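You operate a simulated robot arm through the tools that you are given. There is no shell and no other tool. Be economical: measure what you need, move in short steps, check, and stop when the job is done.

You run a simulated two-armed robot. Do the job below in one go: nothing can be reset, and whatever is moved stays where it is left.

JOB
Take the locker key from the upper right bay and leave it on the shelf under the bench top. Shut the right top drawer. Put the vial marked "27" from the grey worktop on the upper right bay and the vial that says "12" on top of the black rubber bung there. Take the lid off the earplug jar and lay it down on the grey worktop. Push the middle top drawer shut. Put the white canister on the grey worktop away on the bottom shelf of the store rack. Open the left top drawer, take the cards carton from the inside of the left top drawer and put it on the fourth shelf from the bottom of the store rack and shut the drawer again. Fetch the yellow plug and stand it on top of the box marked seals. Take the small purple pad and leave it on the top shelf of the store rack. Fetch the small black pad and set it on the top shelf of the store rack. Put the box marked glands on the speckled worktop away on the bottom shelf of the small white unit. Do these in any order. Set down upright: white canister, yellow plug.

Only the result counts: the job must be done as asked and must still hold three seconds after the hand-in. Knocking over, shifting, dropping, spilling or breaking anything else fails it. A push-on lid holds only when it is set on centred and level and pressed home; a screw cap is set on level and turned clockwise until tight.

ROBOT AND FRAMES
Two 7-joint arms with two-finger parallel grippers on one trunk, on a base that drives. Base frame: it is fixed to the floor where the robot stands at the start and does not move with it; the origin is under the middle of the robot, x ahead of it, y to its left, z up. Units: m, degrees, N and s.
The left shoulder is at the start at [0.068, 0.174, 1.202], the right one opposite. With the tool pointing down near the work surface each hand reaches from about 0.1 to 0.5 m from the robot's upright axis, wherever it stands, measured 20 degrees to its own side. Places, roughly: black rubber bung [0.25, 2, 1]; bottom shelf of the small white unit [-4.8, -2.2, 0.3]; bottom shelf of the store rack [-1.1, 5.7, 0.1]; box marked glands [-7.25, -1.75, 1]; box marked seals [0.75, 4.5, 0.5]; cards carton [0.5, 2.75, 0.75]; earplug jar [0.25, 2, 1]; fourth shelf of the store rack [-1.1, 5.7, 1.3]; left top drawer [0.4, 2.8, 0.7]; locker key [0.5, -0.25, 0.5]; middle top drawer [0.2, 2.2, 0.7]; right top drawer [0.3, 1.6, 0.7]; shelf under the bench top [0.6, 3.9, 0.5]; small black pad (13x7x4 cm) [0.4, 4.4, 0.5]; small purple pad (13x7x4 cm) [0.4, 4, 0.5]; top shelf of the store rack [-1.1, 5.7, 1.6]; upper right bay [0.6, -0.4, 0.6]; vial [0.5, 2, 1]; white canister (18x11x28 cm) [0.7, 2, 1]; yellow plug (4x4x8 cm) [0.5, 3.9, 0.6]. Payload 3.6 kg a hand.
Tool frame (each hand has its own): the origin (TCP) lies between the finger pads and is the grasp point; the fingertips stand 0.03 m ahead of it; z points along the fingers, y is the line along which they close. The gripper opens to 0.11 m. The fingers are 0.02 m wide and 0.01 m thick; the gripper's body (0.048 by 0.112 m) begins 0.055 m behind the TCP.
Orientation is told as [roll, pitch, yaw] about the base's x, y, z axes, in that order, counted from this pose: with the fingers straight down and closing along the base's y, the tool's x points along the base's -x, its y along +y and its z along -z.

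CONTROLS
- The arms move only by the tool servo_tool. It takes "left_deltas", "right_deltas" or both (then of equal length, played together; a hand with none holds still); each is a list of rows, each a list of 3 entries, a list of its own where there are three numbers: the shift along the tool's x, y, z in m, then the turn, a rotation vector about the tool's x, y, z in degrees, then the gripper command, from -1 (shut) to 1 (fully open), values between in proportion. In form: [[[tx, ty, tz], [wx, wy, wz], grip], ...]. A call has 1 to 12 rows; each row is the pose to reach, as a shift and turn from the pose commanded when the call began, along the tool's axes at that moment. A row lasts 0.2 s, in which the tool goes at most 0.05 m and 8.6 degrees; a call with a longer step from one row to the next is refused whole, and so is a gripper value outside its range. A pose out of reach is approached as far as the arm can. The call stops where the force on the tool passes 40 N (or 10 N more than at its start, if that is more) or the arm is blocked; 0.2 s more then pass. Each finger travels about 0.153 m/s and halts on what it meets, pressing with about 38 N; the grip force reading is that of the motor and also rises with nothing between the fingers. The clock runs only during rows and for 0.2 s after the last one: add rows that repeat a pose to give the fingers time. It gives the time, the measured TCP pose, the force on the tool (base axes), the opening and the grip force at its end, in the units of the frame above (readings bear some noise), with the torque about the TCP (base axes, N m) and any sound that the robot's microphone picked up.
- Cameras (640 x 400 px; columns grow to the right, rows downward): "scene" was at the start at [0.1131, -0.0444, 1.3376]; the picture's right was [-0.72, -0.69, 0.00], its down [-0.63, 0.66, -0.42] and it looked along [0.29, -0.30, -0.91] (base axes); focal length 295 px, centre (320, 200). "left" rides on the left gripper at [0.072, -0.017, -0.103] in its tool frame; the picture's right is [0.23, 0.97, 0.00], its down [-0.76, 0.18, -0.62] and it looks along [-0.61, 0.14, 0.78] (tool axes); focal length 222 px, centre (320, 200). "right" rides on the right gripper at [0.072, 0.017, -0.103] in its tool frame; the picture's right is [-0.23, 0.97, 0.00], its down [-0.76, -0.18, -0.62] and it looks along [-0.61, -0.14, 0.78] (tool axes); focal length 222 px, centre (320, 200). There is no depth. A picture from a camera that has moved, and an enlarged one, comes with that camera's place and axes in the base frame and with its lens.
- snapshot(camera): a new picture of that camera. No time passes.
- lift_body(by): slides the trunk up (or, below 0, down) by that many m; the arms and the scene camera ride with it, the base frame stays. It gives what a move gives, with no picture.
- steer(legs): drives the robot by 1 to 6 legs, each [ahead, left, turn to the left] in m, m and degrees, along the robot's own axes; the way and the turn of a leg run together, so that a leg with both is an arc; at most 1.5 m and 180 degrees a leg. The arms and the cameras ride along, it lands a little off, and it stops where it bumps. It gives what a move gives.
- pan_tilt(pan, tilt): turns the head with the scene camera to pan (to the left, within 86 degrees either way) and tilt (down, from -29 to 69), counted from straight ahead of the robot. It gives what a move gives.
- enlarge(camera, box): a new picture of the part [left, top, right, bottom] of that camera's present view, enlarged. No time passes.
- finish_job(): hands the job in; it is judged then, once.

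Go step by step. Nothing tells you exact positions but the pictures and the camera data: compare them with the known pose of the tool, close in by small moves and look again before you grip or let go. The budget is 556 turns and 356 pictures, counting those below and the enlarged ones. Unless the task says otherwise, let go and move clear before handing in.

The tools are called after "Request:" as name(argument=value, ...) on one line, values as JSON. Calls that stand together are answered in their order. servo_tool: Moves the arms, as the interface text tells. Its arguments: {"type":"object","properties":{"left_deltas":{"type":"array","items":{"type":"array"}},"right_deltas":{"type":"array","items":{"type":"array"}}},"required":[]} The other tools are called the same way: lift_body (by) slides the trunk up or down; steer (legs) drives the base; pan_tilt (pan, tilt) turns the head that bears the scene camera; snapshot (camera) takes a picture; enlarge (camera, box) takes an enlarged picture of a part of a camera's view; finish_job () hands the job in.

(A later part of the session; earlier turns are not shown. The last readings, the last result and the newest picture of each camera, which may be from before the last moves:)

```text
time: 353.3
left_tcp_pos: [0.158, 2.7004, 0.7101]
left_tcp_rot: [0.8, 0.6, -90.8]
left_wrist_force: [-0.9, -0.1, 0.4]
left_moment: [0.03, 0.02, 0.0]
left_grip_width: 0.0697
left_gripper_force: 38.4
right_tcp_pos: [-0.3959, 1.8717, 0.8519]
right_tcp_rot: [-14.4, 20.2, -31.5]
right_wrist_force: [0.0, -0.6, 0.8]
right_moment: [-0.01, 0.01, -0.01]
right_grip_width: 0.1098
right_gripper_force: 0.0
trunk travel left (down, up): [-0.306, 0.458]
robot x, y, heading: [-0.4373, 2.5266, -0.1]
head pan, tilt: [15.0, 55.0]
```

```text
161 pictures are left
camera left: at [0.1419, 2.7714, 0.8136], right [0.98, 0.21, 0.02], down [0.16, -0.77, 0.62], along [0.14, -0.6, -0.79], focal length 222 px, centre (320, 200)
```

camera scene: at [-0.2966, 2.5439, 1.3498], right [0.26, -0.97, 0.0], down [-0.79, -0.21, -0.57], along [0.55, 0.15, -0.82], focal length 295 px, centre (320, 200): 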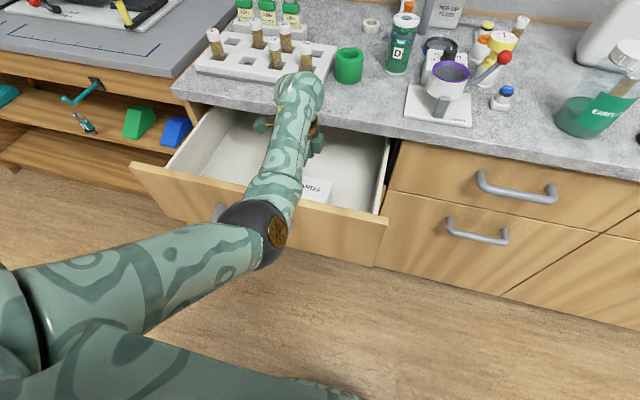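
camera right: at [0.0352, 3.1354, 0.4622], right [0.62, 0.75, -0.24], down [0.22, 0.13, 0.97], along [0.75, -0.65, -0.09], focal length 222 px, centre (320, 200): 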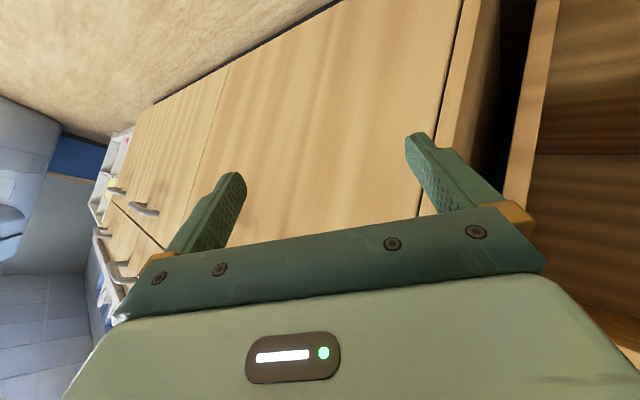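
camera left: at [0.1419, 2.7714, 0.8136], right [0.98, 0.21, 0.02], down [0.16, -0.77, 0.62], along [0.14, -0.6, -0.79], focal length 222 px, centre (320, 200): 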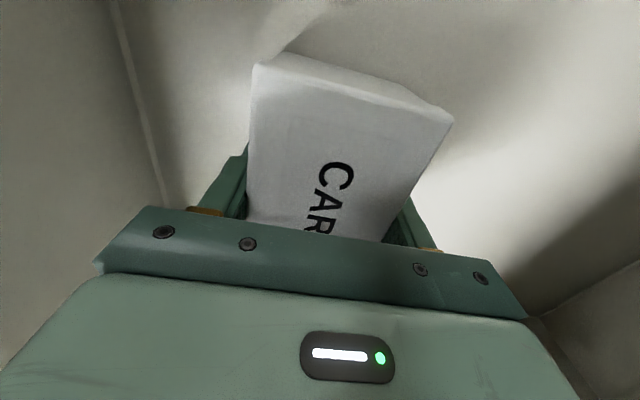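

Carton gripped. Lift it out straight up.

Request:
servo_tool(left_deltas=[[[0, -0.004, -0.03], [0, 0, 0], -1], [[0, -0.008, -0.07], [0, 0, 0], -1], [[0, -0.01, -0.115], [0, 0, 0], -1], [[0, -0.012, -0.16], [0, 0, 0], -1], [[0, -0.012, -0.205], [0, 0, 0], -1]])

Request:
lift_body(by=0.15)

Request:
snapshot(camera="scene")

```text
time: 354.5
left_tcp_pos: [0.1417, 2.6982, 0.9157]
left_tcp_rot: [0.8, 0.5, -90.8]
left_wrist_force: [0.6, -0.8, -1.2]
left_moment: [0.0, -0.03, -0.02]
left_grip_width: 0.0697
left_gripper_force: 38.3
right_tcp_pos: [-0.3947, 1.8721, 0.8522]
right_tcp_rot: [-14.4, 20.3, -31.6]
right_wrist_force: [0.3, 0.4, -0.6]
right_moment: [-0.01, 0.02, -0.02]
right_grip_width: 0.1101
right_gripper_force: 0.0
trunk travel left (down, up): [-0.306, 0.458]
robot x, y, heading: [-0.4403, 2.527, -0.2]
head pan, tilt: [15.0, 55.0]
```

```text
time: 356.2
left_tcp_pos: [0.1426, 2.6979, 1.0647]
left_tcp_rot: [0.8, 0.5, -90.9]
left_wrist_force: [-0.5, 0.6, -2.2]
left_moment: [0.02, 0.02, 0.01]
left_grip_width: 0.0694
left_gripper_force: 38.2
right_tcp_pos: [-0.3937, 1.8716, 1.0023]
right_tcp_rot: [-14.5, 20.4, -31.5]
right_wrist_force: [0.0, 0.2, -0.4]
right_moment: [-0.05, 0.01, 0.01]
right_grip_width: 0.1099
right_gripper_force: 0.1
trunk travel left (down, up): [-0.456, 0.308]
robot x, y, heading: [-0.4378, 2.5273, -0.3]
head pan, tilt: [15.0, 55.0]
```

```text
160 pictures are left
camera scene: at [-0.3364, 2.5438, 1.4884], right [0.26, -0.97, 0.0], down [-0.79, -0.21, -0.57], along [0.55, 0.15, -0.82], focal length 295 px, centre (320, 200)
```

scene: 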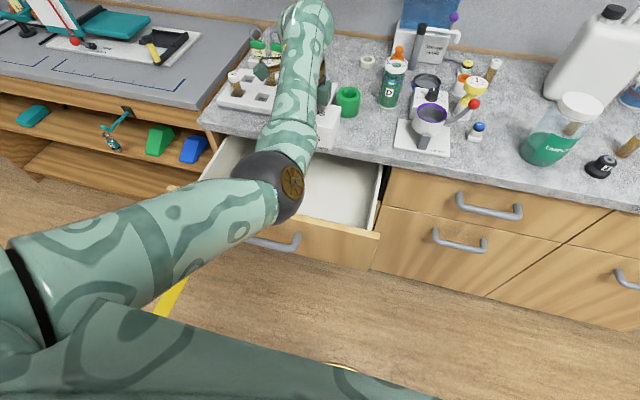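

Carton is out. Back off and carry it to the rack (drawer to be shut when I return).

Request:
steer(legs=[[-0.16, 0, 0], [0, 1.5, 0], [0, 0.4, 0]])

Request:
lift_body(by=0.25)

Request:
steer(legs=[[-0.25, 0, 90]])

Request:
pan_tilt(pan=0, tilt=20)

Request:
snapshot(camera="scene")

```text
time: 366.8
left_tcp_pos: [-0.0224, 4.6177, 1.0633]
left_tcp_rot: [0.9, 0.5, -90.7]
left_wrist_force: [0.3, 0.6, -0.9]
left_moment: [0.02, 0.01, -0.02]
left_grip_width: 0.0697
left_gripper_force: 37.7
right_tcp_pos: [-0.5558, 3.788, 1.0028]
right_tcp_rot: [-14.4, 20.4, -31.1]
right_wrist_force: [-1.2, -0.4, 0.4]
right_moment: [0.03, 0.0, -0.03]
right_grip_width: 0.11
right_gripper_force: 0.0
trunk travel left (down, up): [-0.456, 0.308]
robot x, y, heading: [-0.6038, 4.4398, 0.4]
head pan, tilt: [15.0, 55.0]
```

```text
time: 369.4
left_tcp_pos: [-0.0222, 4.6175, 1.314]
left_tcp_rot: [0.8, 0.6, -90.5]
left_wrist_force: [0.6, 0.8, -1.8]
left_moment: [-0.04, -0.01, -0.03]
left_grip_width: 0.0699
left_gripper_force: 37.6
right_tcp_pos: [-0.5549, 3.7859, 1.2524]
right_tcp_rot: [-14.4, 20.3, -31.1]
right_wrist_force: [0.1, 0.3, 0.8]
right_moment: [0.02, 0.01, 0.01]
right_grip_width: 0.1101
right_gripper_force: 0.0
trunk travel left (down, up): [-0.706, 0.058]
robot x, y, heading: [-0.6037, 4.4406, -0.0]
head pan, tilt: [15.0, 55.0]
```

```text
time: 373.6
left_tcp_pos: [-0.9374, 4.8615, 1.3143]
left_tcp_rot: [0.8, 0.6, -0.5]
left_wrist_force: [0.7, 0.1, -0.9]
left_moment: [-0.02, 0.0, -0.03]
left_grip_width: 0.0697
left_gripper_force: 38.6
right_tcp_pos: [-0.1059, 4.3303, 1.2522]
right_tcp_rot: [-14.4, 20.3, 59.0]
right_wrist_force: [-0.3, -0.2, -0.1]
right_moment: [0.0, 0.02, -0.01]
right_grip_width: 0.1102
right_gripper_force: 0.0
trunk travel left (down, up): [-0.706, 0.058]
robot x, y, heading: [-0.7622, 4.2823, 90.4]
head pan, tilt: [15.0, 55.0]
cut short: leg 1
```

```text
time: 374.6
left_tcp_pos: [-0.9373, 4.8627, 1.3143]
left_tcp_rot: [0.9, 0.6, -0.6]
left_wrist_force: [-0.6, 0.8, -1.6]
left_moment: [-0.01, 0.0, 0.01]
left_grip_width: 0.0695
left_gripper_force: 38.4
right_tcp_pos: [-0.1048, 4.3289, 1.2525]
right_tcp_rot: [-14.5, 20.3, 59.1]
right_wrist_force: [0.2, -0.4, 0.6]
right_moment: [-0.01, 0.01, -0.02]
right_grip_width: 0.11
right_gripper_force: 0.1
trunk travel left (down, up): [-0.706, 0.058]
robot x, y, heading: [-0.7626, 4.2801, 90.5]
head pan, tilt: [0.0, 20.0]
```

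```text
159 pictures are left
camera scene: at [-0.7606, 4.3855, 1.7912], right [1.0, 0.01, 0.0], down [0.0, -0.34, -0.94], along [-0.01, 0.94, -0.34], focal length 295 px, centre (320, 200)
```

scene: 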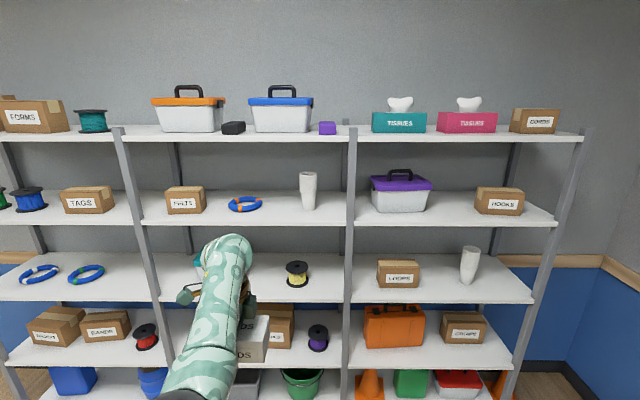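

TCP is already aligned with the gap on the fourth shelf (x≈−0.937). Raise slightly and drive forward.

Request:
servo_tool(left_deltas=[[[0, 0, -0.025], [0, 0, 0], -1], [[0, 0, -0.05], [0, 0, 0], -1]])

Request:
steer(legs=[[0.5, 0, -0.4]])

Request:
snapshot(camera="scene")

Request:
snapshot(camera="left")

```text
time: 375.2
left_tcp_pos: [-0.9374, 4.8597, 1.3657]
left_tcp_rot: [0.8, 0.6, -0.4]
left_wrist_force: [0.4, 0.3, -1.2]
left_moment: [0.01, -0.01, -0.01]
left_grip_width: 0.0695
left_gripper_force: 38.3
right_tcp_pos: [-0.1052, 4.3303, 1.2521]
right_tcp_rot: [-14.4, 20.3, 59.1]
right_wrist_force: [0.1, 0.5, -0.2]
right_moment: [-0.01, -0.01, -0.01]
right_grip_width: 0.1101
right_gripper_force: 0.0
trunk travel left (down, up): [-0.706, 0.058]
robot x, y, heading: [-0.7581, 4.2795, 90.5]
head pan, tilt: [0.0, 20.0]
```

```text
time: 378.2
left_tcp_pos: [-0.9359, 5.3638, 1.3659]
left_tcp_rot: [0.8, 0.6, -0.8]
left_wrist_force: [-0.7, 0.3, -1.4]
left_moment: [-0.02, 0.04, 0.0]
left_grip_width: 0.0699
left_gripper_force: 38.4
right_tcp_pos: [-0.1063, 4.8279, 1.2524]
right_tcp_rot: [-14.3, 20.3, 58.8]
right_wrist_force: [0.3, -0.6, 0.7]
right_moment: [0.02, -0.02, 0.01]
right_grip_width: 0.11
right_gripper_force: 0.1
trunk travel left (down, up): [-0.706, 0.058]
robot x, y, heading: [-0.7602, 4.7841, 89.8]
head pan, tilt: [0.0, 20.0]
```

```text
158 pictures are left
camera scene: at [-0.7621, 4.8868, 1.7914], right [1.0, 0.0, 0.0], down [0.0, -0.34, -0.94], along [0.0, 0.94, -0.34], focal length 295 px, centre (320, 200)
```

scene: 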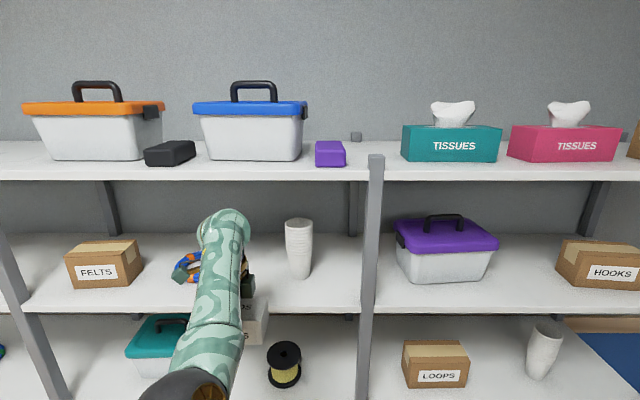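

```text
157 pictures are left
camera left: at [-1.0059, 5.3449, 1.4686], right [-0.21, 0.98, 0.02], down [0.77, 0.16, 0.62], along [0.6, 0.15, -0.79], focal length 222 px, centre (320, 200)
```

left: 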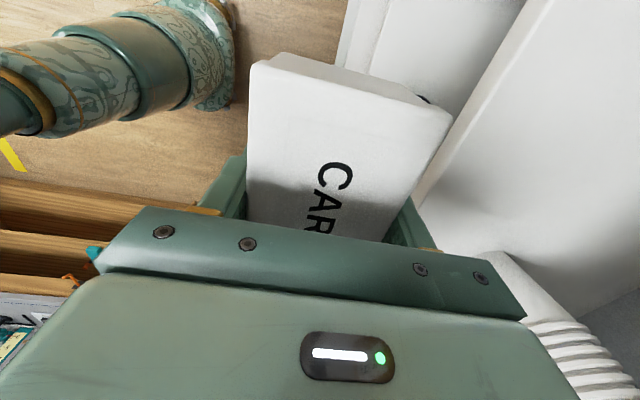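

Request:
steer(legs=[[0.162, 0, 0]])

Request:
snapshot(camera="left")

Request:
enlarge(camera="scene", box=[100, 180, 380, 355])

```text
time: 379.6
left_tcp_pos: [-0.9355, 5.5226, 1.3651]
left_tcp_rot: [0.9, 0.6, -0.7]
left_wrist_force: [-0.8, 0.1, -1.8]
left_moment: [-0.01, -0.01, 0.0]
left_grip_width: 0.0695
left_gripper_force: 37.8
right_tcp_pos: [-0.1065, 4.9868, 1.2523]
right_tcp_rot: [-14.4, 20.1, 58.7]
right_wrist_force: [0.8, 0.8, -1.2]
right_moment: [0.03, 0.03, -0.01]
right_grip_width: 0.1098
right_gripper_force: 0.0
trunk travel left (down, up): [-0.706, 0.058]
robot x, y, heading: [-0.7622, 4.9467, 90.0]
head pan, tilt: [0.0, 20.0]
```

```text
156 pictures are left
camera left: at [-1.0062, 5.5048, 1.4692], right [-0.21, 0.98, 0.02], down [0.77, 0.16, 0.62], along [0.6, 0.15, -0.79], focal length 222 px, centre (320, 200)
```

left: 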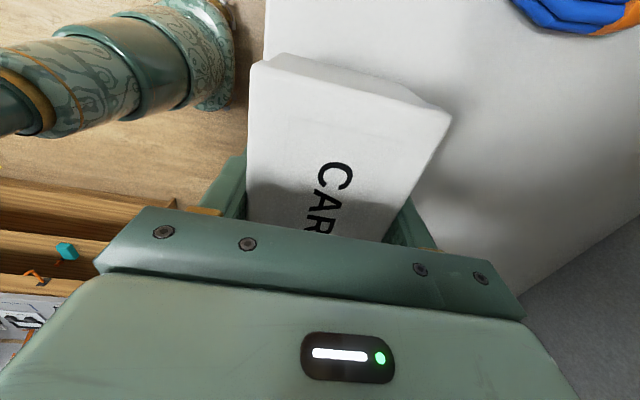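

```text
2.29 times, centred on (240, 268) of scene
camera zoom: at [-0.7624, 5.0464, 1.7915], right [1.0, 0.0, 0.0], down [0.0, -0.34, -0.94], along [0.0, 0.94, -0.34], focal length 674 px, centre (503, 46)
```

zoom: 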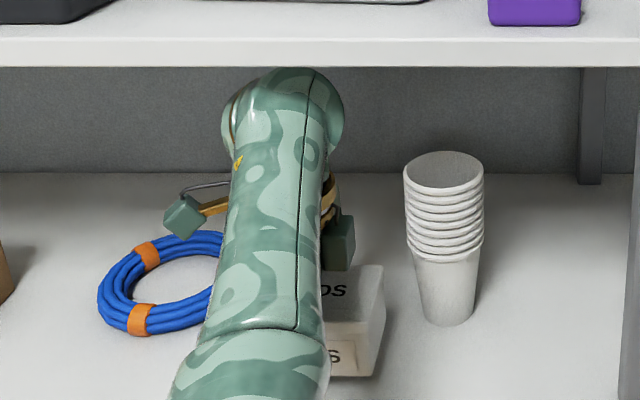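

Request:
servo_tool(left_deltas=[[[0, 0.02, 0], [0, 0, 0], -1], [[0, 0.02, 0.012], [0, 0, 0], -1], [[0, 0.02, 0.02], [0, 0, 0], -1]])

Request:
servo_tool(left_deltas=[[[0, 0, 0.005], [0, 0, 0], -1], [[0, 0, 0.01], [0, 0, 0], -1], [[0, 0, 0.01], [0, 0, 0], -1]])

Request:
servo_tool(left_deltas=[[[0, 0, 0.004], [0, 0, 0], -1], [[0, 0, 0.008], [0, 0, 0], -1], [[0, 0, 0.008], [0, 0, 0], -1]])

```text
time: 380.4
left_tcp_pos: [-0.9352, 5.5454, 1.3454]
left_tcp_rot: [0.8, 0.6, -0.8]
left_wrist_force: [-1.1, -0.3, -1.9]
left_moment: [-0.02, 0.01, -0.02]
left_grip_width: 0.0696
left_gripper_force: 37.7
right_tcp_pos: [-0.1081, 4.9898, 1.2532]
right_tcp_rot: [-14.4, 20.3, 58.8]
right_wrist_force: [-0.2, 1.1, -0.1]
right_moment: [0.0, 0.01, -0.03]
right_grip_width: 0.11
right_gripper_force: 0.0
trunk travel left (down, up): [-0.706, 0.058]
robot x, y, heading: [-0.7655, 4.9475, 90.2]
head pan, tilt: [0.0, 20.0]
```

```text
time: 381.2
left_tcp_pos: [-0.9354, 5.5466, 1.3356]
left_tcp_rot: [0.9, 0.7, -0.8]
left_wrist_force: [0.1, -0.5, -0.2]
left_moment: [-0.04, 0.09, 0.0]
left_grip_width: 0.0696
left_gripper_force: 38.4
right_tcp_pos: [-0.107, 4.9902, 1.2522]
right_tcp_rot: [-14.6, 20.3, 58.8]
right_wrist_force: [-0.2, -1.1, 0.1]
right_moment: [-0.05, -0.03, 0.01]
right_grip_width: 0.11
right_gripper_force: 0.0
trunk travel left (down, up): [-0.706, 0.058]
robot x, y, heading: [-0.761, 4.9442, 90.0]
head pan, tilt: [0.0, 20.0]
```

```text
time: 382.0
left_tcp_pos: [-0.9358, 5.5453, 1.3313]
left_tcp_rot: [1.2, 0.7, -0.7]
left_wrist_force: [-1.2, 7.3, 34.3]
left_moment: [-1.06, 0.27, 0.02]
left_grip_width: 0.0697
left_gripper_force: 37.7
right_tcp_pos: [-0.1061, 4.9878, 1.2523]
right_tcp_rot: [-14.2, 20.1, 58.7]
right_wrist_force: [0.1, -0.5, 0.3]
right_moment: [0.02, 0.01, 0.02]
right_grip_width: 0.1101
right_gripper_force: 0.1
trunk travel left (down, up): [-0.706, 0.058]
robot x, y, heading: [-0.7616, 4.9465, 90.2]
head pan, tilt: [0.0, 20.0]
```

Contact on the shelf. Open, raise 3.4 cm, tilt the hand forward so the rear finger clears the carton, then pull back.

Request:
servo_tool(left_deltas=[[[0, 0, -0.003], [0, 0, 0], 0.3], [[0, 0, -0.003], [0, 0, 0], 1], [[0, 0, -0.003], [0, 0, 0], 1], [[0, 0, -0.018], [0, 0, 0], 1], [[0, 0, -0.034], [0, 0, 0], 1]])

Request:
snapshot(camera="left")

```text
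time: 383.2
left_tcp_pos: [-0.9342, 5.5444, 1.3595]
left_tcp_rot: [0.6, 0.6, -0.9]
left_wrist_force: [-0.3, 0.6, 0.1]
left_moment: [-0.01, 0.03, -0.01]
left_grip_width: 0.1097
left_gripper_force: 0.1
right_tcp_pos: [-0.1077, 4.9895, 1.2525]
right_tcp_rot: [-14.4, 20.3, 58.8]
right_wrist_force: [-0.1, 0.7, 0.0]
right_moment: [0.02, -0.03, -0.02]
right_grip_width: 0.11
right_gripper_force: 0.0
trunk travel left (down, up): [-0.706, 0.058]
robot x, y, heading: [-0.7621, 4.9438, 90.1]
head pan, tilt: [0.0, 20.0]
```

```text
154 pictures are left
camera left: at [-1.0053, 5.5268, 1.4636], right [-0.21, 0.98, 0.01], down [0.77, 0.16, 0.62], along [0.6, 0.14, -0.79], focal length 222 px, centre (320, 200)
```

left: 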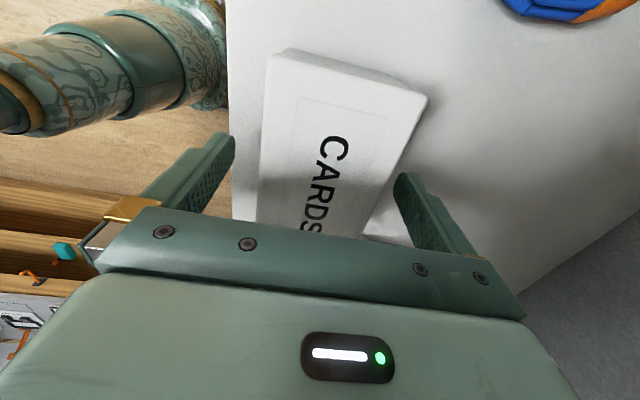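

Request:
servo_tool(left_deltas=[[[0, -0.006, -0.004], [-7.5, 0, 0], 1], [[0, -0.013, -0.007], [-15, 0, 0], 1], [[0, -0.019, -0.008], [-22.5, 0, 0], 1], [[0, -0.025, -0.008], [-30, 0, 0], 1]])

Request:
snapshot(camera="left")

Request:
enlarge(camera="scene", box=[100, 180, 380, 355])

```text
time: 384.2
left_tcp_pos: [-0.9452, 5.524, 1.3815]
left_tcp_rot: [32.4, 0.9, 0.1]
left_wrist_force: [-0.3, 0.4, 0.3]
left_moment: [-0.02, -0.04, 0.03]
left_grip_width: 0.1099
left_gripper_force: 0.0
right_tcp_pos: [-0.1079, 4.9887, 1.2532]
right_tcp_rot: [-14.3, 20.4, 58.6]
right_wrist_force: [-0.6, 0.0, -0.2]
right_moment: [-0.01, -0.01, -0.01]
right_grip_width: 0.1101
right_gripper_force: 0.0
trunk travel left (down, up): [-0.706, 0.058]
robot x, y, heading: [-0.7639, 4.947, 90.4]
head pan, tilt: [0.0, 20.0]
```

```text
153 pictures are left
camera left: at [-1.0143, 5.4542, 1.4605], right [-0.22, 0.82, 0.52], down [0.77, -0.18, 0.61], along [0.6, 0.54, -0.6], focal length 222 px, centre (320, 200)
```

left: 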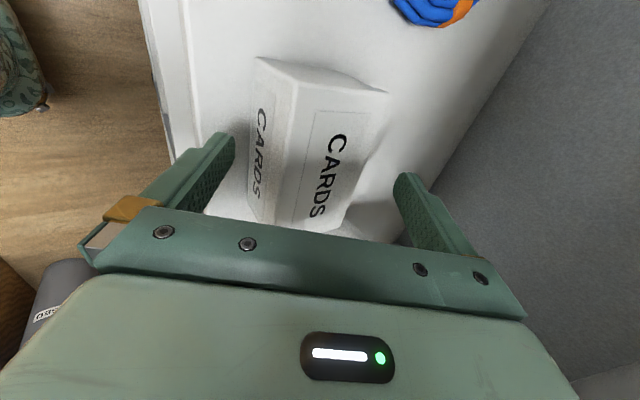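

```text
2.29 times, centred on (240, 268) of scene
camera zoom: at [-0.7628, 5.0475, 1.7914], right [1.0, 0.0, 0.0], down [0.0, -0.34, -0.94], along [0.0, 0.94, -0.34], focal length 674 px, centre (503, 46)
```

zoom: 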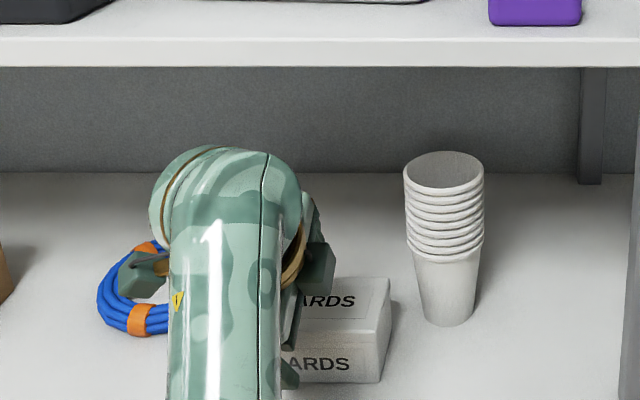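

Rear finger is clear above the carton. Back out by driving.

Request:
steer(legs=[[-0.45, 0, 0]])

Request:
snapshot(camera="scene")

```text
time: 386.9
left_tcp_pos: [-0.9471, 5.0706, 1.3726]
left_tcp_rot: [31.4, 1.5, 0.1]
left_wrist_force: [-0.4, 0.4, -0.3]
left_moment: [0.02, 0.01, -0.01]
left_grip_width: 0.1102
left_gripper_force: 0.1
right_tcp_pos: [-0.1059, 4.5393, 1.2526]
right_tcp_rot: [-14.4, 20.3, 58.7]
right_wrist_force: [0.2, 0.3, -0.5]
right_moment: [-0.01, 0.05, 0.01]
right_grip_width: 0.11
right_gripper_force: 0.1
trunk travel left (down, up): [-0.706, 0.058]
robot x, y, heading: [-0.7591, 4.4919, 90.4]
head pan, tilt: [0.0, 20.0]
```

```text
151 pictures are left
camera scene: at [-0.7615, 4.5971, 1.7913], right [1.0, 0.0, 0.0], down [0.0, -0.34, -0.94], along [0.0, 0.94, -0.34], focal length 295 px, centre (320, 200)
```

scene: 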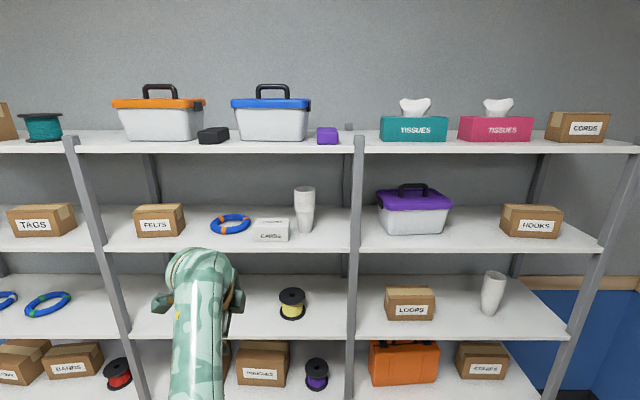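

Carton is on the fourth shelf. Return to the bench to shut the left drawer.

Request:
steer(legs=[[0, 0, -90.4], [0.1, 0, 0], [0, -1.0, 0], [0, -1.0, 0]])

Request:
lift_body(by=-0.4)

Request:
servo_tool(left_deltas=[[[0, 0, 0], [-8, 0, 0], -1], [[0, 0, 0], [-16, 0, 0], -1], [[0, 0, 0], [-24, 0, 0], -1], [[0, 0, 0], [-32, 0, 0], -1], [[0, 0, 0], [-40, 0, 0], -1]])

Request:
pan_tilt(pan=10, tilt=45)

Request:
snapshot(camera="scene")

```text
time: 401.5
left_tcp_pos: [-0.0848, 2.6787, 1.3726]
left_tcp_rot: [31.3, 1.8, -90.1]
left_wrist_force: [0.5, 0.2, -0.8]
left_moment: [-0.05, -0.02, 0.0]
left_grip_width: 0.1102
left_gripper_force: 0.0
right_tcp_pos: [-0.6227, 1.8394, 1.2539]
right_tcp_rot: [-14.5, 20.4, -31.6]
right_wrist_force: [-0.9, -1.1, 0.0]
right_moment: [-0.03, -0.01, 0.01]
right_grip_width: 0.1099
right_gripper_force: 0.2
trunk travel left (down, up): [-0.706, 0.058]
robot x, y, heading: [-0.6645, 2.4952, -0.2]
head pan, tilt: [0.0, 20.0]
```

```text
time: 405.3
left_tcp_pos: [-0.0818, 2.687, 0.9787]
left_tcp_rot: [32.1, 2.7, -89.3]
left_wrist_force: [0.1, 1.0, -0.1]
left_moment: [0.0, -0.03, 0.02]
left_grip_width: 0.1099
left_gripper_force: 0.0
right_tcp_pos: [-0.6217, 1.8391, 0.852]
right_tcp_rot: [-14.4, 20.4, -31.7]
right_wrist_force: [0.1, 0.2, 0.9]
right_moment: [0.0, 0.04, -0.01]
right_grip_width: 0.11
right_gripper_force: 0.0
trunk travel left (down, up): [-0.306, 0.458]
robot x, y, heading: [-0.6655, 2.4919, -0.4]
head pan, tilt: [0.0, 20.0]
```

```text
time: 406.5
left_tcp_pos: [-0.0851, 2.677, 0.9725]
left_tcp_rot: [71.5, 1.5, -90.2]
left_wrist_force: [0.1, 0.5, 0.0]
left_moment: [0.02, 0.0, 0.01]
left_grip_width: 0.0002
left_gripper_force: 37.8
right_tcp_pos: [-0.6225, 1.8385, 0.8528]
right_tcp_rot: [-14.4, 20.2, -31.5]
right_wrist_force: [0.7, -0.9, 0.0]
right_moment: [0.01, 0.02, -0.02]
right_grip_width: 0.1101
right_gripper_force: 0.0
trunk travel left (down, up): [-0.306, 0.458]
robot x, y, heading: [-0.6666, 2.4927, -0.2]
head pan, tilt: [0.0, 20.0]
```

```text
time: 407.4
left_tcp_pos: [-0.0842, 2.6777, 0.973]
left_tcp_rot: [71.3, 1.7, -90.1]
left_wrist_force: [0.8, -0.6, -0.4]
left_moment: [0.0, -0.01, 0.0]
left_grip_width: 0.0
left_gripper_force: 38.0
right_tcp_pos: [-0.6231, 1.8391, 0.8527]
right_tcp_rot: [-14.5, 20.3, -31.6]
right_wrist_force: [0.8, 0.6, -0.2]
right_moment: [-0.01, -0.01, -0.02]
right_grip_width: 0.1102
right_gripper_force: 0.0
trunk travel left (down, up): [-0.306, 0.458]
robot x, y, heading: [-0.6611, 2.4888, -0.2]
head pan, tilt: [10.0, 45.0]
```

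```text
150 pictures are left
camera scene: at [-0.5066, 2.5067, 1.3503], right [0.17, -0.99, 0.0], down [-0.7, -0.12, -0.71], along [0.7, 0.12, -0.71], focal length 295 px, centre (320, 200)
```

scene: 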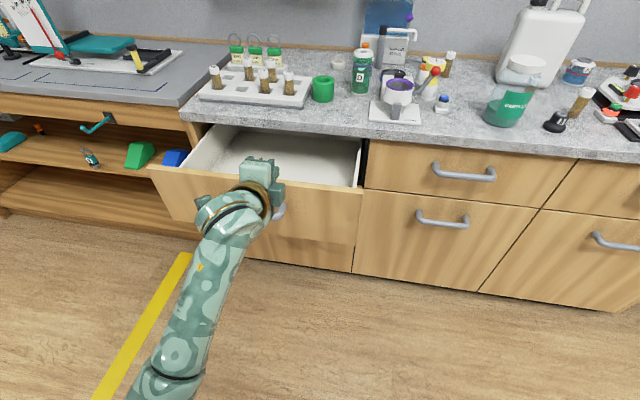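

Lower the closed fist to panel height, beside the handle.

Request:
servo_tool(left_deltas=[[[-0.008, -0.039, 0.013], [0, 0, 0], -1], [[-0.016, -0.078, 0.026], [0, 0, 0], -1], [[-0.024, -0.117, 0.04], [0, 0, 0], -1], [[-0.03, -0.156, 0.053], [0, 0, 0], -1]])

Request:
steer(legs=[[0.15, 0, 0]])

Request:
snapshot(camera="scene")

```text
time: 408.4
left_tcp_pos: [-0.0854, 2.6546, 0.8071]
left_tcp_rot: [71.4, 1.7, -90.0]
left_wrist_force: [-0.8, 0.0, 0.4]
left_moment: [-0.02, 0.03, -0.01]
left_grip_width: 0.0
left_gripper_force: 37.3
right_tcp_pos: [-0.6227, 1.8389, 0.8518]
right_tcp_rot: [-14.3, 20.2, -31.6]
right_wrist_force: [-0.1, 0.4, -0.7]
right_moment: [-0.02, 0.03, -0.02]
right_grip_width: 0.11
right_gripper_force: 0.0
trunk travel left (down, up): [-0.306, 0.458]
robot x, y, heading: [-0.6635, 2.4962, -0.7]
head pan, tilt: [10.0, 45.0]
```

```text
time: 409.8
left_tcp_pos: [0.0666, 2.6526, 0.8074]
left_tcp_rot: [71.3, 1.7, -90.1]
left_wrist_force: [-0.5, 0.3, -0.1]
left_moment: [-0.03, 0.0, 0.0]
left_grip_width: 0.0002
left_gripper_force: 37.5
right_tcp_pos: [-0.4699, 1.839, 0.8522]
right_tcp_rot: [-14.5, 20.4, -31.6]
right_wrist_force: [0.2, 0.1, 0.0]
right_moment: [-0.02, 0.03, 0.03]
right_grip_width: 0.11
right_gripper_force: 0.0
trunk travel left (down, up): [-0.306, 0.458]
robot x, y, heading: [-0.5111, 2.4943, 0.1]
head pan, tilt: [10.0, 45.0]
```

```text
149 pictures are left
camera scene: at [-0.3544, 2.5061, 1.35], right [0.17, -0.99, 0.0], down [-0.7, -0.12, -0.71], along [0.7, 0.12, -0.71], focal length 295 px, centre (320, 200)
```

scene: 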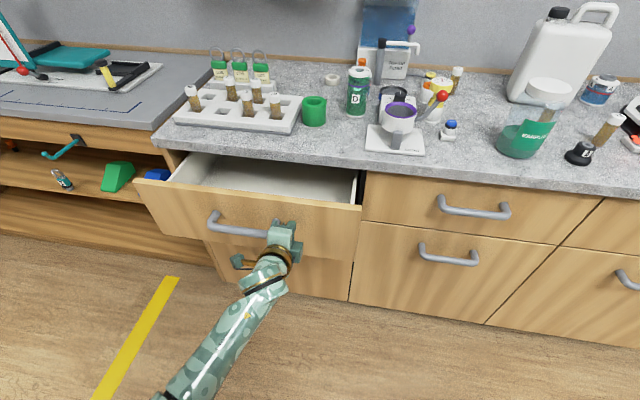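

The drawer is moving in. Keep pushing with small drives.

Request:
steer(legs=[[0.13, 0, 0]])

Request:
servo_tool(left_deltas=[[[0, 0.003, 0.01], [0, 0, 0], -1], [[0, 0.006, 0.02], [0, 0, 0], -1], [[0, 0.009, 0.03], [0, 0, 0], -1], [[0, 0.012, 0.04], [0, 0, 0], -1], [[0, 0.015, 0.05], [0, 0, 0], -1]])

Request:
enlarge(camera="scene", box=[120, 120, 400, 295])

```text
time: 411.1
left_tcp_pos: [0.1967, 2.6511, 0.8073]
left_tcp_rot: [71.3, 1.7, -90.1]
left_wrist_force: [0.1, 0.6, -0.6]
left_moment: [0.02, -0.02, -0.03]
left_grip_width: 0.0
left_gripper_force: 37.6
right_tcp_pos: [-0.3396, 1.8376, 0.8521]
right_tcp_rot: [-14.5, 20.4, -31.6]
right_wrist_force: [0.8, 0.5, 0.3]
right_moment: [-0.02, 0.02, 0.0]
right_grip_width: 0.1099
right_gripper_force: 0.1
trunk travel left (down, up): [-0.306, 0.458]
robot x, y, heading: [-0.3813, 2.4965, -0.4]
head pan, tilt: [10.0, 45.0]
```

```text
time: 412.2
left_tcp_pos: [0.2332, 2.6508, 0.8059]
left_tcp_rot: [71.2, 1.6, -90.1]
left_wrist_force: [-33.6, 2.1, 14.7]
left_moment: [0.03, -0.47, 0.05]
left_grip_width: 0.0
left_gripper_force: 37.1
right_tcp_pos: [-0.3437, 1.8379, 0.8525]
right_tcp_rot: [-14.3, 20.1, -31.3]
right_wrist_force: [0.0, 0.4, -0.2]
right_moment: [-0.04, 0.0, 0.01]
right_grip_width: 0.1101
right_gripper_force: 0.1
trunk travel left (down, up): [-0.306, 0.458]
robot x, y, heading: [-0.3846, 2.4931, -0.1]
head pan, tilt: [10.0, 45.0]
stopped in row 5 (left hand): the force on the tool passed its limit at 55 N (the readings are from after the stop); the commanded pose is now the measured one
```

```text
2.29 times, centred on (260, 208) of scene
camera zoom: at [-0.2335, 2.5061, 1.3513], right [0.17, -0.98, 0.0], down [-0.69, -0.12, -0.71], along [0.7, 0.12, -0.7], focal length 674 px, centre (457, 183)
```

zoom: 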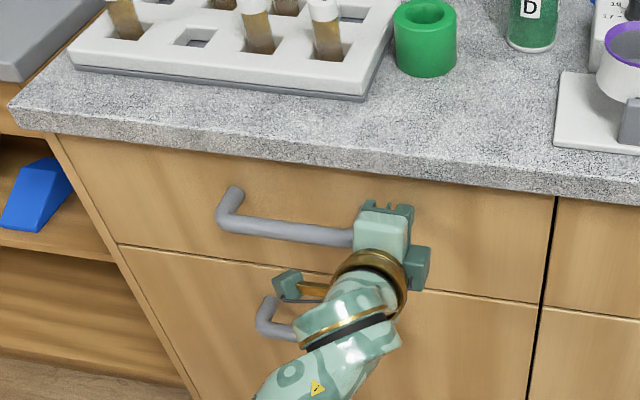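

Left drawer is firmly shut. Retract and move to view the canister, jar and vials.

Request:
servo_tool(left_deltas=[[[0, 0, -0.04], [0, 0, 0], -1], [[0, 0, -0.08], [0, 0, 0], 0]])

Request:
steer(legs=[[-0.15, 0, 0], [0, -0.5, 0]])

Request:
lift_body(by=0.25)

Request:
pan_tilt(pan=0, tilt=38)

Request:
snapshot(camera="scene")

```text
time: 412.8
left_tcp_pos: [0.1618, 2.6503, 0.8278]
left_tcp_rot: [70.9, 1.7, -90.1]
left_wrist_force: [0.0, -0.4, 0.0]
left_moment: [0.02, -0.03, 0.05]
left_grip_width: 0.0552
left_gripper_force: 0.0
right_tcp_pos: [-0.3406, 1.8387, 0.8525]
right_tcp_rot: [-14.4, 20.3, -31.4]
right_wrist_force: [0.5, 0.3, 0.3]
right_moment: [-0.02, 0.02, 0.0]
right_grip_width: 0.11
right_gripper_force: 0.0
trunk travel left (down, up): [-0.306, 0.458]
robot x, y, heading: [-0.3838, 2.4952, 0.0]
head pan, tilt: [10.0, 45.0]
```

```text
time: 416.7
left_tcp_pos: [0.0118, 2.1533, 0.828]
left_tcp_rot: [70.9, 1.7, -90.1]
left_wrist_force: [-0.4, -0.1, -0.2]
left_moment: [-0.03, 0.01, -0.01]
left_grip_width: 0.0549
left_gripper_force: 0.0
right_tcp_pos: [-0.4929, 1.3405, 0.8512]
right_tcp_rot: [-14.4, 20.2, -31.6]
right_wrist_force: [0.4, -0.1, 0.0]
right_moment: [0.0, -0.01, -0.01]
right_grip_width: 0.1101
right_gripper_force: 0.0
trunk travel left (down, up): [-0.306, 0.458]
robot x, y, heading: [-0.531, 1.9945, -0.1]
head pan, tilt: [10.0, 45.0]
```

```text
time: 419.3
left_tcp_pos: [0.0118, 2.1526, 1.0766]
left_tcp_rot: [70.8, 1.8, -90.1]
left_wrist_force: [0.5, 0.6, 0.4]
left_moment: [0.01, 0.02, 0.01]
left_grip_width: 0.0549
left_gripper_force: 0.1
right_tcp_pos: [-0.4922, 1.3409, 1.1033]
right_tcp_rot: [-14.4, 20.4, -31.5]
right_wrist_force: [0.1, 0.6, -0.2]
right_moment: [-0.01, -0.02, 0.01]
right_grip_width: 0.1099
right_gripper_force: 0.0
trunk travel left (down, up): [-0.556, 0.208]
robot x, y, heading: [-0.5396, 1.9994, -0.4]
head pan, tilt: [10.0, 45.0]
```

```text
time: 420.0
left_tcp_pos: [0.011, 2.1527, 1.0776]
left_tcp_rot: [70.9, 1.7, -90.1]
left_wrist_force: [0.0, 0.5, 1.6]
left_moment: [0.01, 0.03, -0.01]
left_grip_width: 0.055
left_gripper_force: 0.1
right_tcp_pos: [-0.4937, 1.3412, 1.1028]
right_tcp_rot: [-14.4, 20.3, -31.6]
right_wrist_force: [0.2, -0.1, 0.8]
right_moment: [0.01, 0.02, -0.01]
right_grip_width: 0.1099
right_gripper_force: 0.1
trunk travel left (down, up): [-0.556, 0.208]
robot x, y, heading: [-0.5364, 1.9961, -0.2]
head pan, tilt: [0.0, 38.0]
```

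```text
147 pictures are left
camera scene: at [-0.4316, 1.9948, 1.6127], right [0.0, -1.0, 0.0], down [-0.62, 0.0, -0.79], along [0.79, 0.0, -0.62], focal length 295 px, centre (320, 200)
```

scene: 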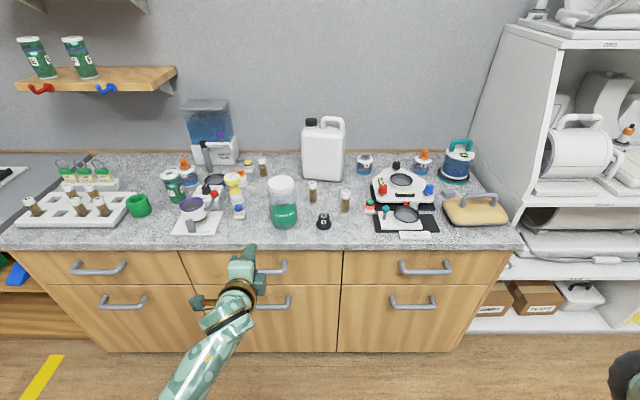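

Request:
enlarge(camera="scene", box=[250, 105, 410, 240])

```text
2.96 times, centred on (330, 172) of scene
camera zoom: at [-0.4316, 1.9948, 1.6127], right [0.0, -1.0, 0.0], down [-0.62, 0.0, -0.79], along [0.79, 0.0, -0.62], focal length 873 px, centre (290, 282)
```

zoom: 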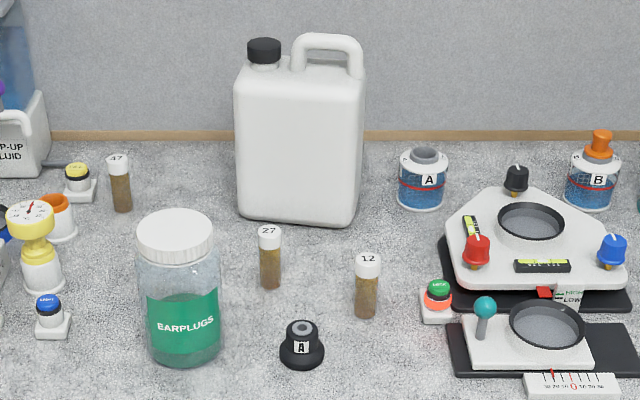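

Now I have good positions: canister handle bar ≈(0.69, 1.947, 1.15), vial 27 (0.48, 2.02), vial 12 (0.42, 1.90), bung (0.34, 1.98), jar (0.36, 2.125). Canister first: align and raise the hand to handle height.

Request:
lift_body(by=-0.1)

Request:
servo_tool(left_deltas=[[[0, 0.045, -0.014], [0, 0, 0], 0], [[0, 0.09, -0.028], [0, 0, 0], 0], [[0, 0.135, -0.042], [0, 0, 0], 0], [[0, 0.17, -0.054], [0, 0, 0], 0]])

Request:
steer(legs=[[0.2, -0.205, 0.2]])

Request:
snapshot(camera="left")

Request:
snapshot(camera="scene")

```text
time: 421.3
left_tcp_pos: [0.0107, 2.1527, 0.9785]
left_tcp_rot: [70.9, 1.7, -90.2]
left_wrist_force: [0.6, -1.2, -0.3]
left_moment: [-0.01, -0.01, 0.0]
left_grip_width: 0.055
left_gripper_force: 0.1
right_tcp_pos: [-0.4946, 1.3405, 1.0019]
right_tcp_rot: [-14.5, 20.3, -31.5]
right_wrist_force: [0.5, 0.1, -0.3]
right_moment: [-0.01, -0.01, 0.01]
right_grip_width: 0.1103
right_gripper_force: 0.1
trunk travel left (down, up): [-0.456, 0.308]
robot x, y, heading: [-0.5306, 1.9955, -0.1]
head pan, tilt: [0.0, 38.0]
```

```text
time: 422.3
left_tcp_pos: [0.017, 2.1456, 1.1567]
left_tcp_rot: [70.8, 1.9, -90.2]
left_wrist_force: [0.1, -1.4, 1.1]
left_moment: [-0.02, 0.02, -0.05]
left_grip_width: 0.0552
left_gripper_force: 0.1
right_tcp_pos: [-0.494, 1.3407, 1.0029]
right_tcp_rot: [-14.4, 20.3, -31.6]
right_wrist_force: [0.4, -0.4, 0.6]
right_moment: [-0.01, 0.01, -0.01]
right_grip_width: 0.1098
right_gripper_force: 0.1
trunk travel left (down, up): [-0.456, 0.308]
robot x, y, heading: [-0.537, 1.9993, -0.3]
head pan, tilt: [0.0, 38.0]
```

```text
time: 424.3
left_tcp_pos: [0.2148, 1.943, 1.1561]
left_tcp_rot: [70.8, 1.8, -89.9]
left_wrist_force: [-1.3, -0.1, 0.4]
left_moment: [0.0, -0.02, -0.01]
left_grip_width: 0.0552
left_gripper_force: 0.2
right_tcp_pos: [-0.2933, 1.1352, 1.0025]
right_tcp_rot: [-14.5, 20.3, -31.4]
right_wrist_force: [0.2, 0.5, 0.1]
right_moment: [0.02, 0.04, 0.0]
right_grip_width: 0.11
right_gripper_force: 0.1
trunk travel left (down, up): [-0.456, 0.308]
robot x, y, heading: [-0.3377, 1.791, 0.1]
head pan, tilt: [0.0, 38.0]
```

```text
145 pictures are left
camera left: at [0.1137, 2.014, 1.1756], right [0.32, 0.2, 0.93], down [-0.53, -0.77, 0.35], along [0.79, -0.6, -0.14], focal length 222 px, centre (320, 200)
```

left: 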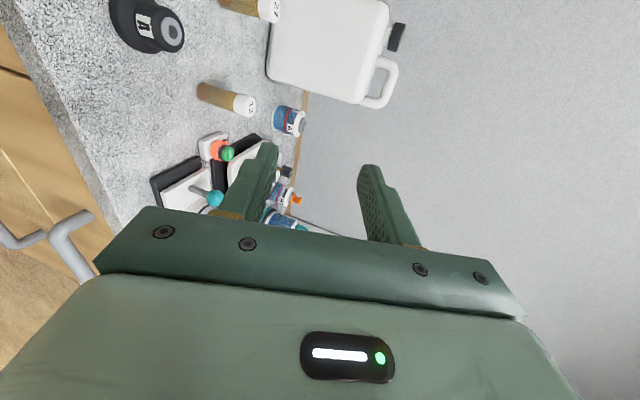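

```text
144 pictures are left
camera scene: at [-0.2183, 1.7892, 1.5121], right [0.0, -1.0, 0.0], down [-0.62, 0.0, -0.79], along [0.79, 0.0, -0.62], focal length 295 px, centre (320, 200)
```

scene: 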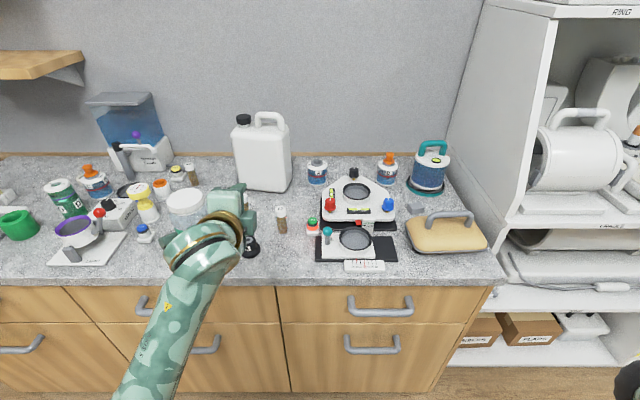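

Drive closer and re-measure the handle.

Request:
steer(legs=[[0.19, 0, 0]])

Request:
servo_tool(left_deltas=[[[0, 0.013, 0.038], [0, 0, 0], 0], [[0, 0.026, 0.076], [0, 0, 0], 0], [[0, 0.03, 0.087], [0, 0, 0], 0.2]])

Request:
snapshot(camera="left")

Request:
snapshot(camera="scene")

```text
time: 425.9
left_tcp_pos: [0.4081, 1.9434, 1.1558]
left_tcp_rot: [70.8, 1.6, -90.0]
left_wrist_force: [0.6, -0.5, 0.1]
left_moment: [0.0, -0.02, 0.0]
left_grip_width: 0.0546
left_gripper_force: 0.0
right_tcp_pos: [-0.1003, 1.1348, 1.003]
right_tcp_rot: [-14.5, 20.3, -31.4]
right_wrist_force: [0.5, -0.1, -0.2]
right_moment: [-0.01, 0.01, -0.02]
right_grip_width: 0.1098
right_gripper_force: 0.0
trunk travel left (down, up): [-0.456, 0.308]
robot x, y, heading: [-0.1451, 1.7926, 0.1]
head pan, tilt: [0.0, 38.0]
```

```text
time: 426.7
left_tcp_pos: [0.4988, 1.9418, 1.1546]
left_tcp_rot: [70.9, 1.8, -90.0]
left_wrist_force: [0.2, 0.3, -0.5]
left_moment: [0.01, 0.02, 0.01]
left_grip_width: 0.0662
left_gripper_force: 0.1
right_tcp_pos: [-0.1026, 1.1353, 1.0021]
right_tcp_rot: [-14.4, 20.3, -31.4]
right_wrist_force: [-0.2, -0.3, 0.8]
right_moment: [0.03, 0.0, 0.01]
right_grip_width: 0.1101
right_gripper_force: 0.1
trunk travel left (down, up): [-0.456, 0.308]
robot x, y, heading: [-0.1452, 1.7919, 0.2]
head pan, tilt: [0.0, 38.0]
```

```text
143 pictures are left
camera left: at [0.396, 2.014, 1.1753], right [0.32, 0.2, 0.93], down [-0.53, -0.77, 0.35], along [0.79, -0.6, -0.14], focal length 222 px, centre (320, 200)
```

left: 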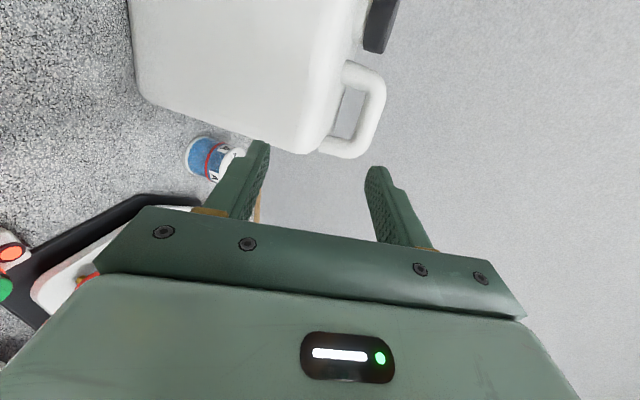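

```text
142 pictures are left
camera scene: at [-0.0278, 1.79, 1.5122], right [0.0, -1.0, 0.0], down [-0.62, 0.0, -0.79], along [0.79, 0.0, -0.62], focal length 295 px, centre (320, 200)
```

scene: 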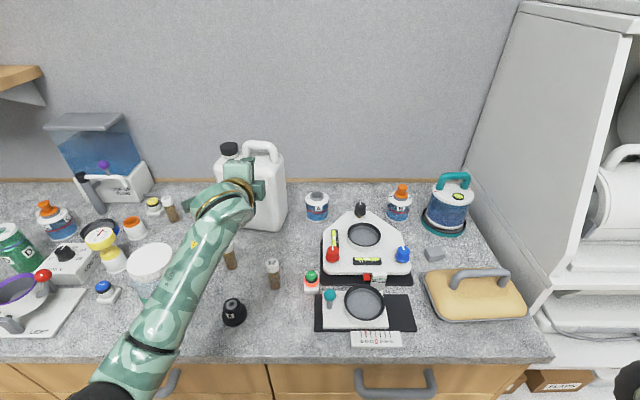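

Handle bar at about (0.637, 1.95, 1.157). Level the hand more, narrow the fingers to ~3.7 cm, and move closer.

Request:
servo_tool(left_deltas=[[[0, 0, 0], [-7, 0, 0], -0.3], [[0, 0, 0], [-14, 0, 0], -0.3]])

Request:
servo_tool(left_deltas=[[[0.004, 0.005, 0.03], [0, 0, 0], -0.3], [[0.008, 0.009, 0.06], [0, 0, 0], -0.3]])

Request:
snapshot(camera="left")

Request:
enlarge(camera="scene", box=[180, 120, 340, 220])

```text
time: 427.3
left_tcp_pos: [0.4976, 1.9423, 1.1552]
left_tcp_rot: [84.9, 1.7, -89.9]
left_wrist_force: [-0.4, -0.2, 0.1]
left_moment: [-0.03, 0.02, 0.0]
left_grip_width: 0.0384
left_gripper_force: 0.0
right_tcp_pos: [-0.1011, 1.1356, 1.0025]
right_tcp_rot: [-14.3, 20.2, -31.4]
right_wrist_force: [-0.1, 0.1, -0.2]
right_moment: [0.0, 0.01, -0.01]
right_grip_width: 0.1102
right_gripper_force: 0.1
trunk travel left (down, up): [-0.456, 0.308]
robot x, y, heading: [-0.1451, 1.792, -0.0]
head pan, tilt: [0.0, 38.0]
```

```text
time: 427.9
left_tcp_pos: [0.5599, 1.952, 1.1598]
left_tcp_rot: [84.8, 1.7, -90.0]
left_wrist_force: [0.9, 0.7, -0.4]
left_moment: [-0.01, 0.03, -0.02]
left_grip_width: 0.0387
left_gripper_force: 0.0
right_tcp_pos: [-0.1006, 1.1354, 1.0012]
right_tcp_rot: [-14.3, 20.4, -31.4]
right_wrist_force: [0.7, -0.7, -0.4]
right_moment: [-0.01, 0.02, 0.04]
right_grip_width: 0.11
right_gripper_force: 0.1
trunk travel left (down, up): [-0.456, 0.308]
robot x, y, heading: [-0.1464, 1.7881, 0.1]
head pan, tilt: [0.0, 38.0]
```

```text
141 pictures are left
camera left: at [0.4561, 2.0236, 1.154], right [0.09, 0.2, 0.98], down [-0.6, -0.77, 0.21], along [0.79, -0.61, 0.05], focal length 222 px, centre (320, 200)
```

left: 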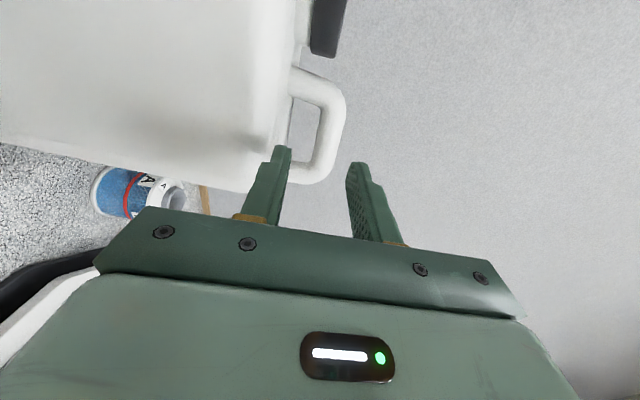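

```text
4.00 times, centred on (260, 170) of scene
camera zoom: at [-0.0268, 1.7899, 1.5121], right [0.0, -1.0, 0.0], down [-0.62, 0.0, -0.79], along [0.79, 0.0, -0.62], focal length 1179 px, centre (560, 320)
```

zoom: 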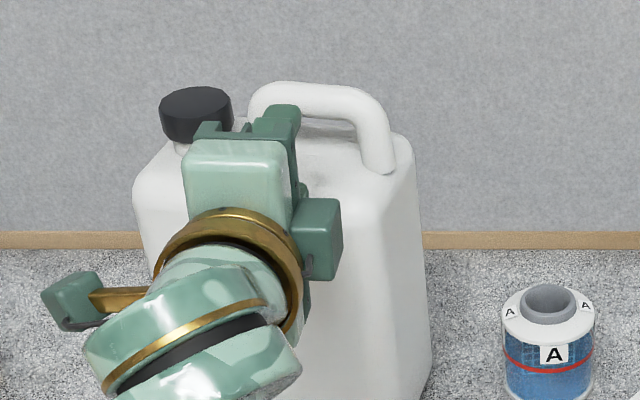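

Geometry matches: bar z 1.148–1.17, opening below it 1.123–1.148. Advance so the lower finger enters the loop, then close.

Request:
servo_tool(left_deltas=[[[0, 0.006, 0.02], [0, 0, 0], -0.3], [[0, 0.009, 0.045], [0, 0, 0], -0.3], [[0, 0.011, 0.06], [0, 0, 0], -0.3]])

Request:
snapshot(camera="left")

```text
time: 428.7
left_tcp_pos: [0.6196, 1.9502, 1.1651]
left_tcp_rot: [84.7, 1.7, -90.1]
left_wrist_force: [-0.8, 0.2, -0.3]
left_moment: [-0.02, -0.04, -0.02]
left_grip_width: 0.0385
left_gripper_force: 0.1
right_tcp_pos: [-0.1008, 1.1356, 1.0021]
right_tcp_rot: [-14.4, 20.4, -31.5]
right_wrist_force: [-0.1, -1.3, -0.9]
right_moment: [-0.02, 0.0, 0.0]
right_grip_width: 0.1101
right_gripper_force: 0.0
trunk travel left (down, up): [-0.456, 0.308]
robot x, y, heading: [-0.1435, 1.7925, 0.3]
head pan, tilt: [0.0, 38.0]
```

```text
139 pictures are left
camera left: at [0.5169, 2.0228, 1.1589], right [0.09, 0.2, 0.98], down [-0.6, -0.77, 0.21], along [0.79, -0.61, 0.05], focal length 222 px, centre (320, 200)
```

left: 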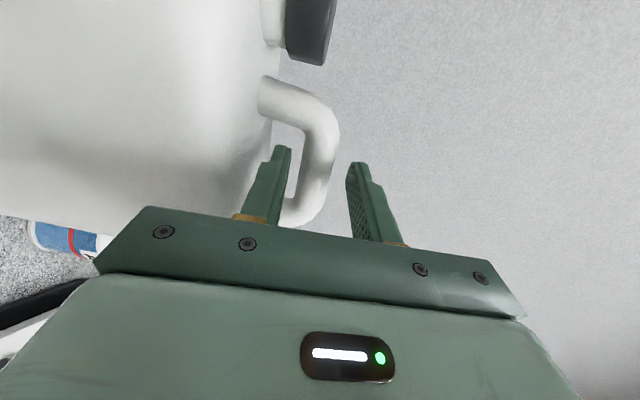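

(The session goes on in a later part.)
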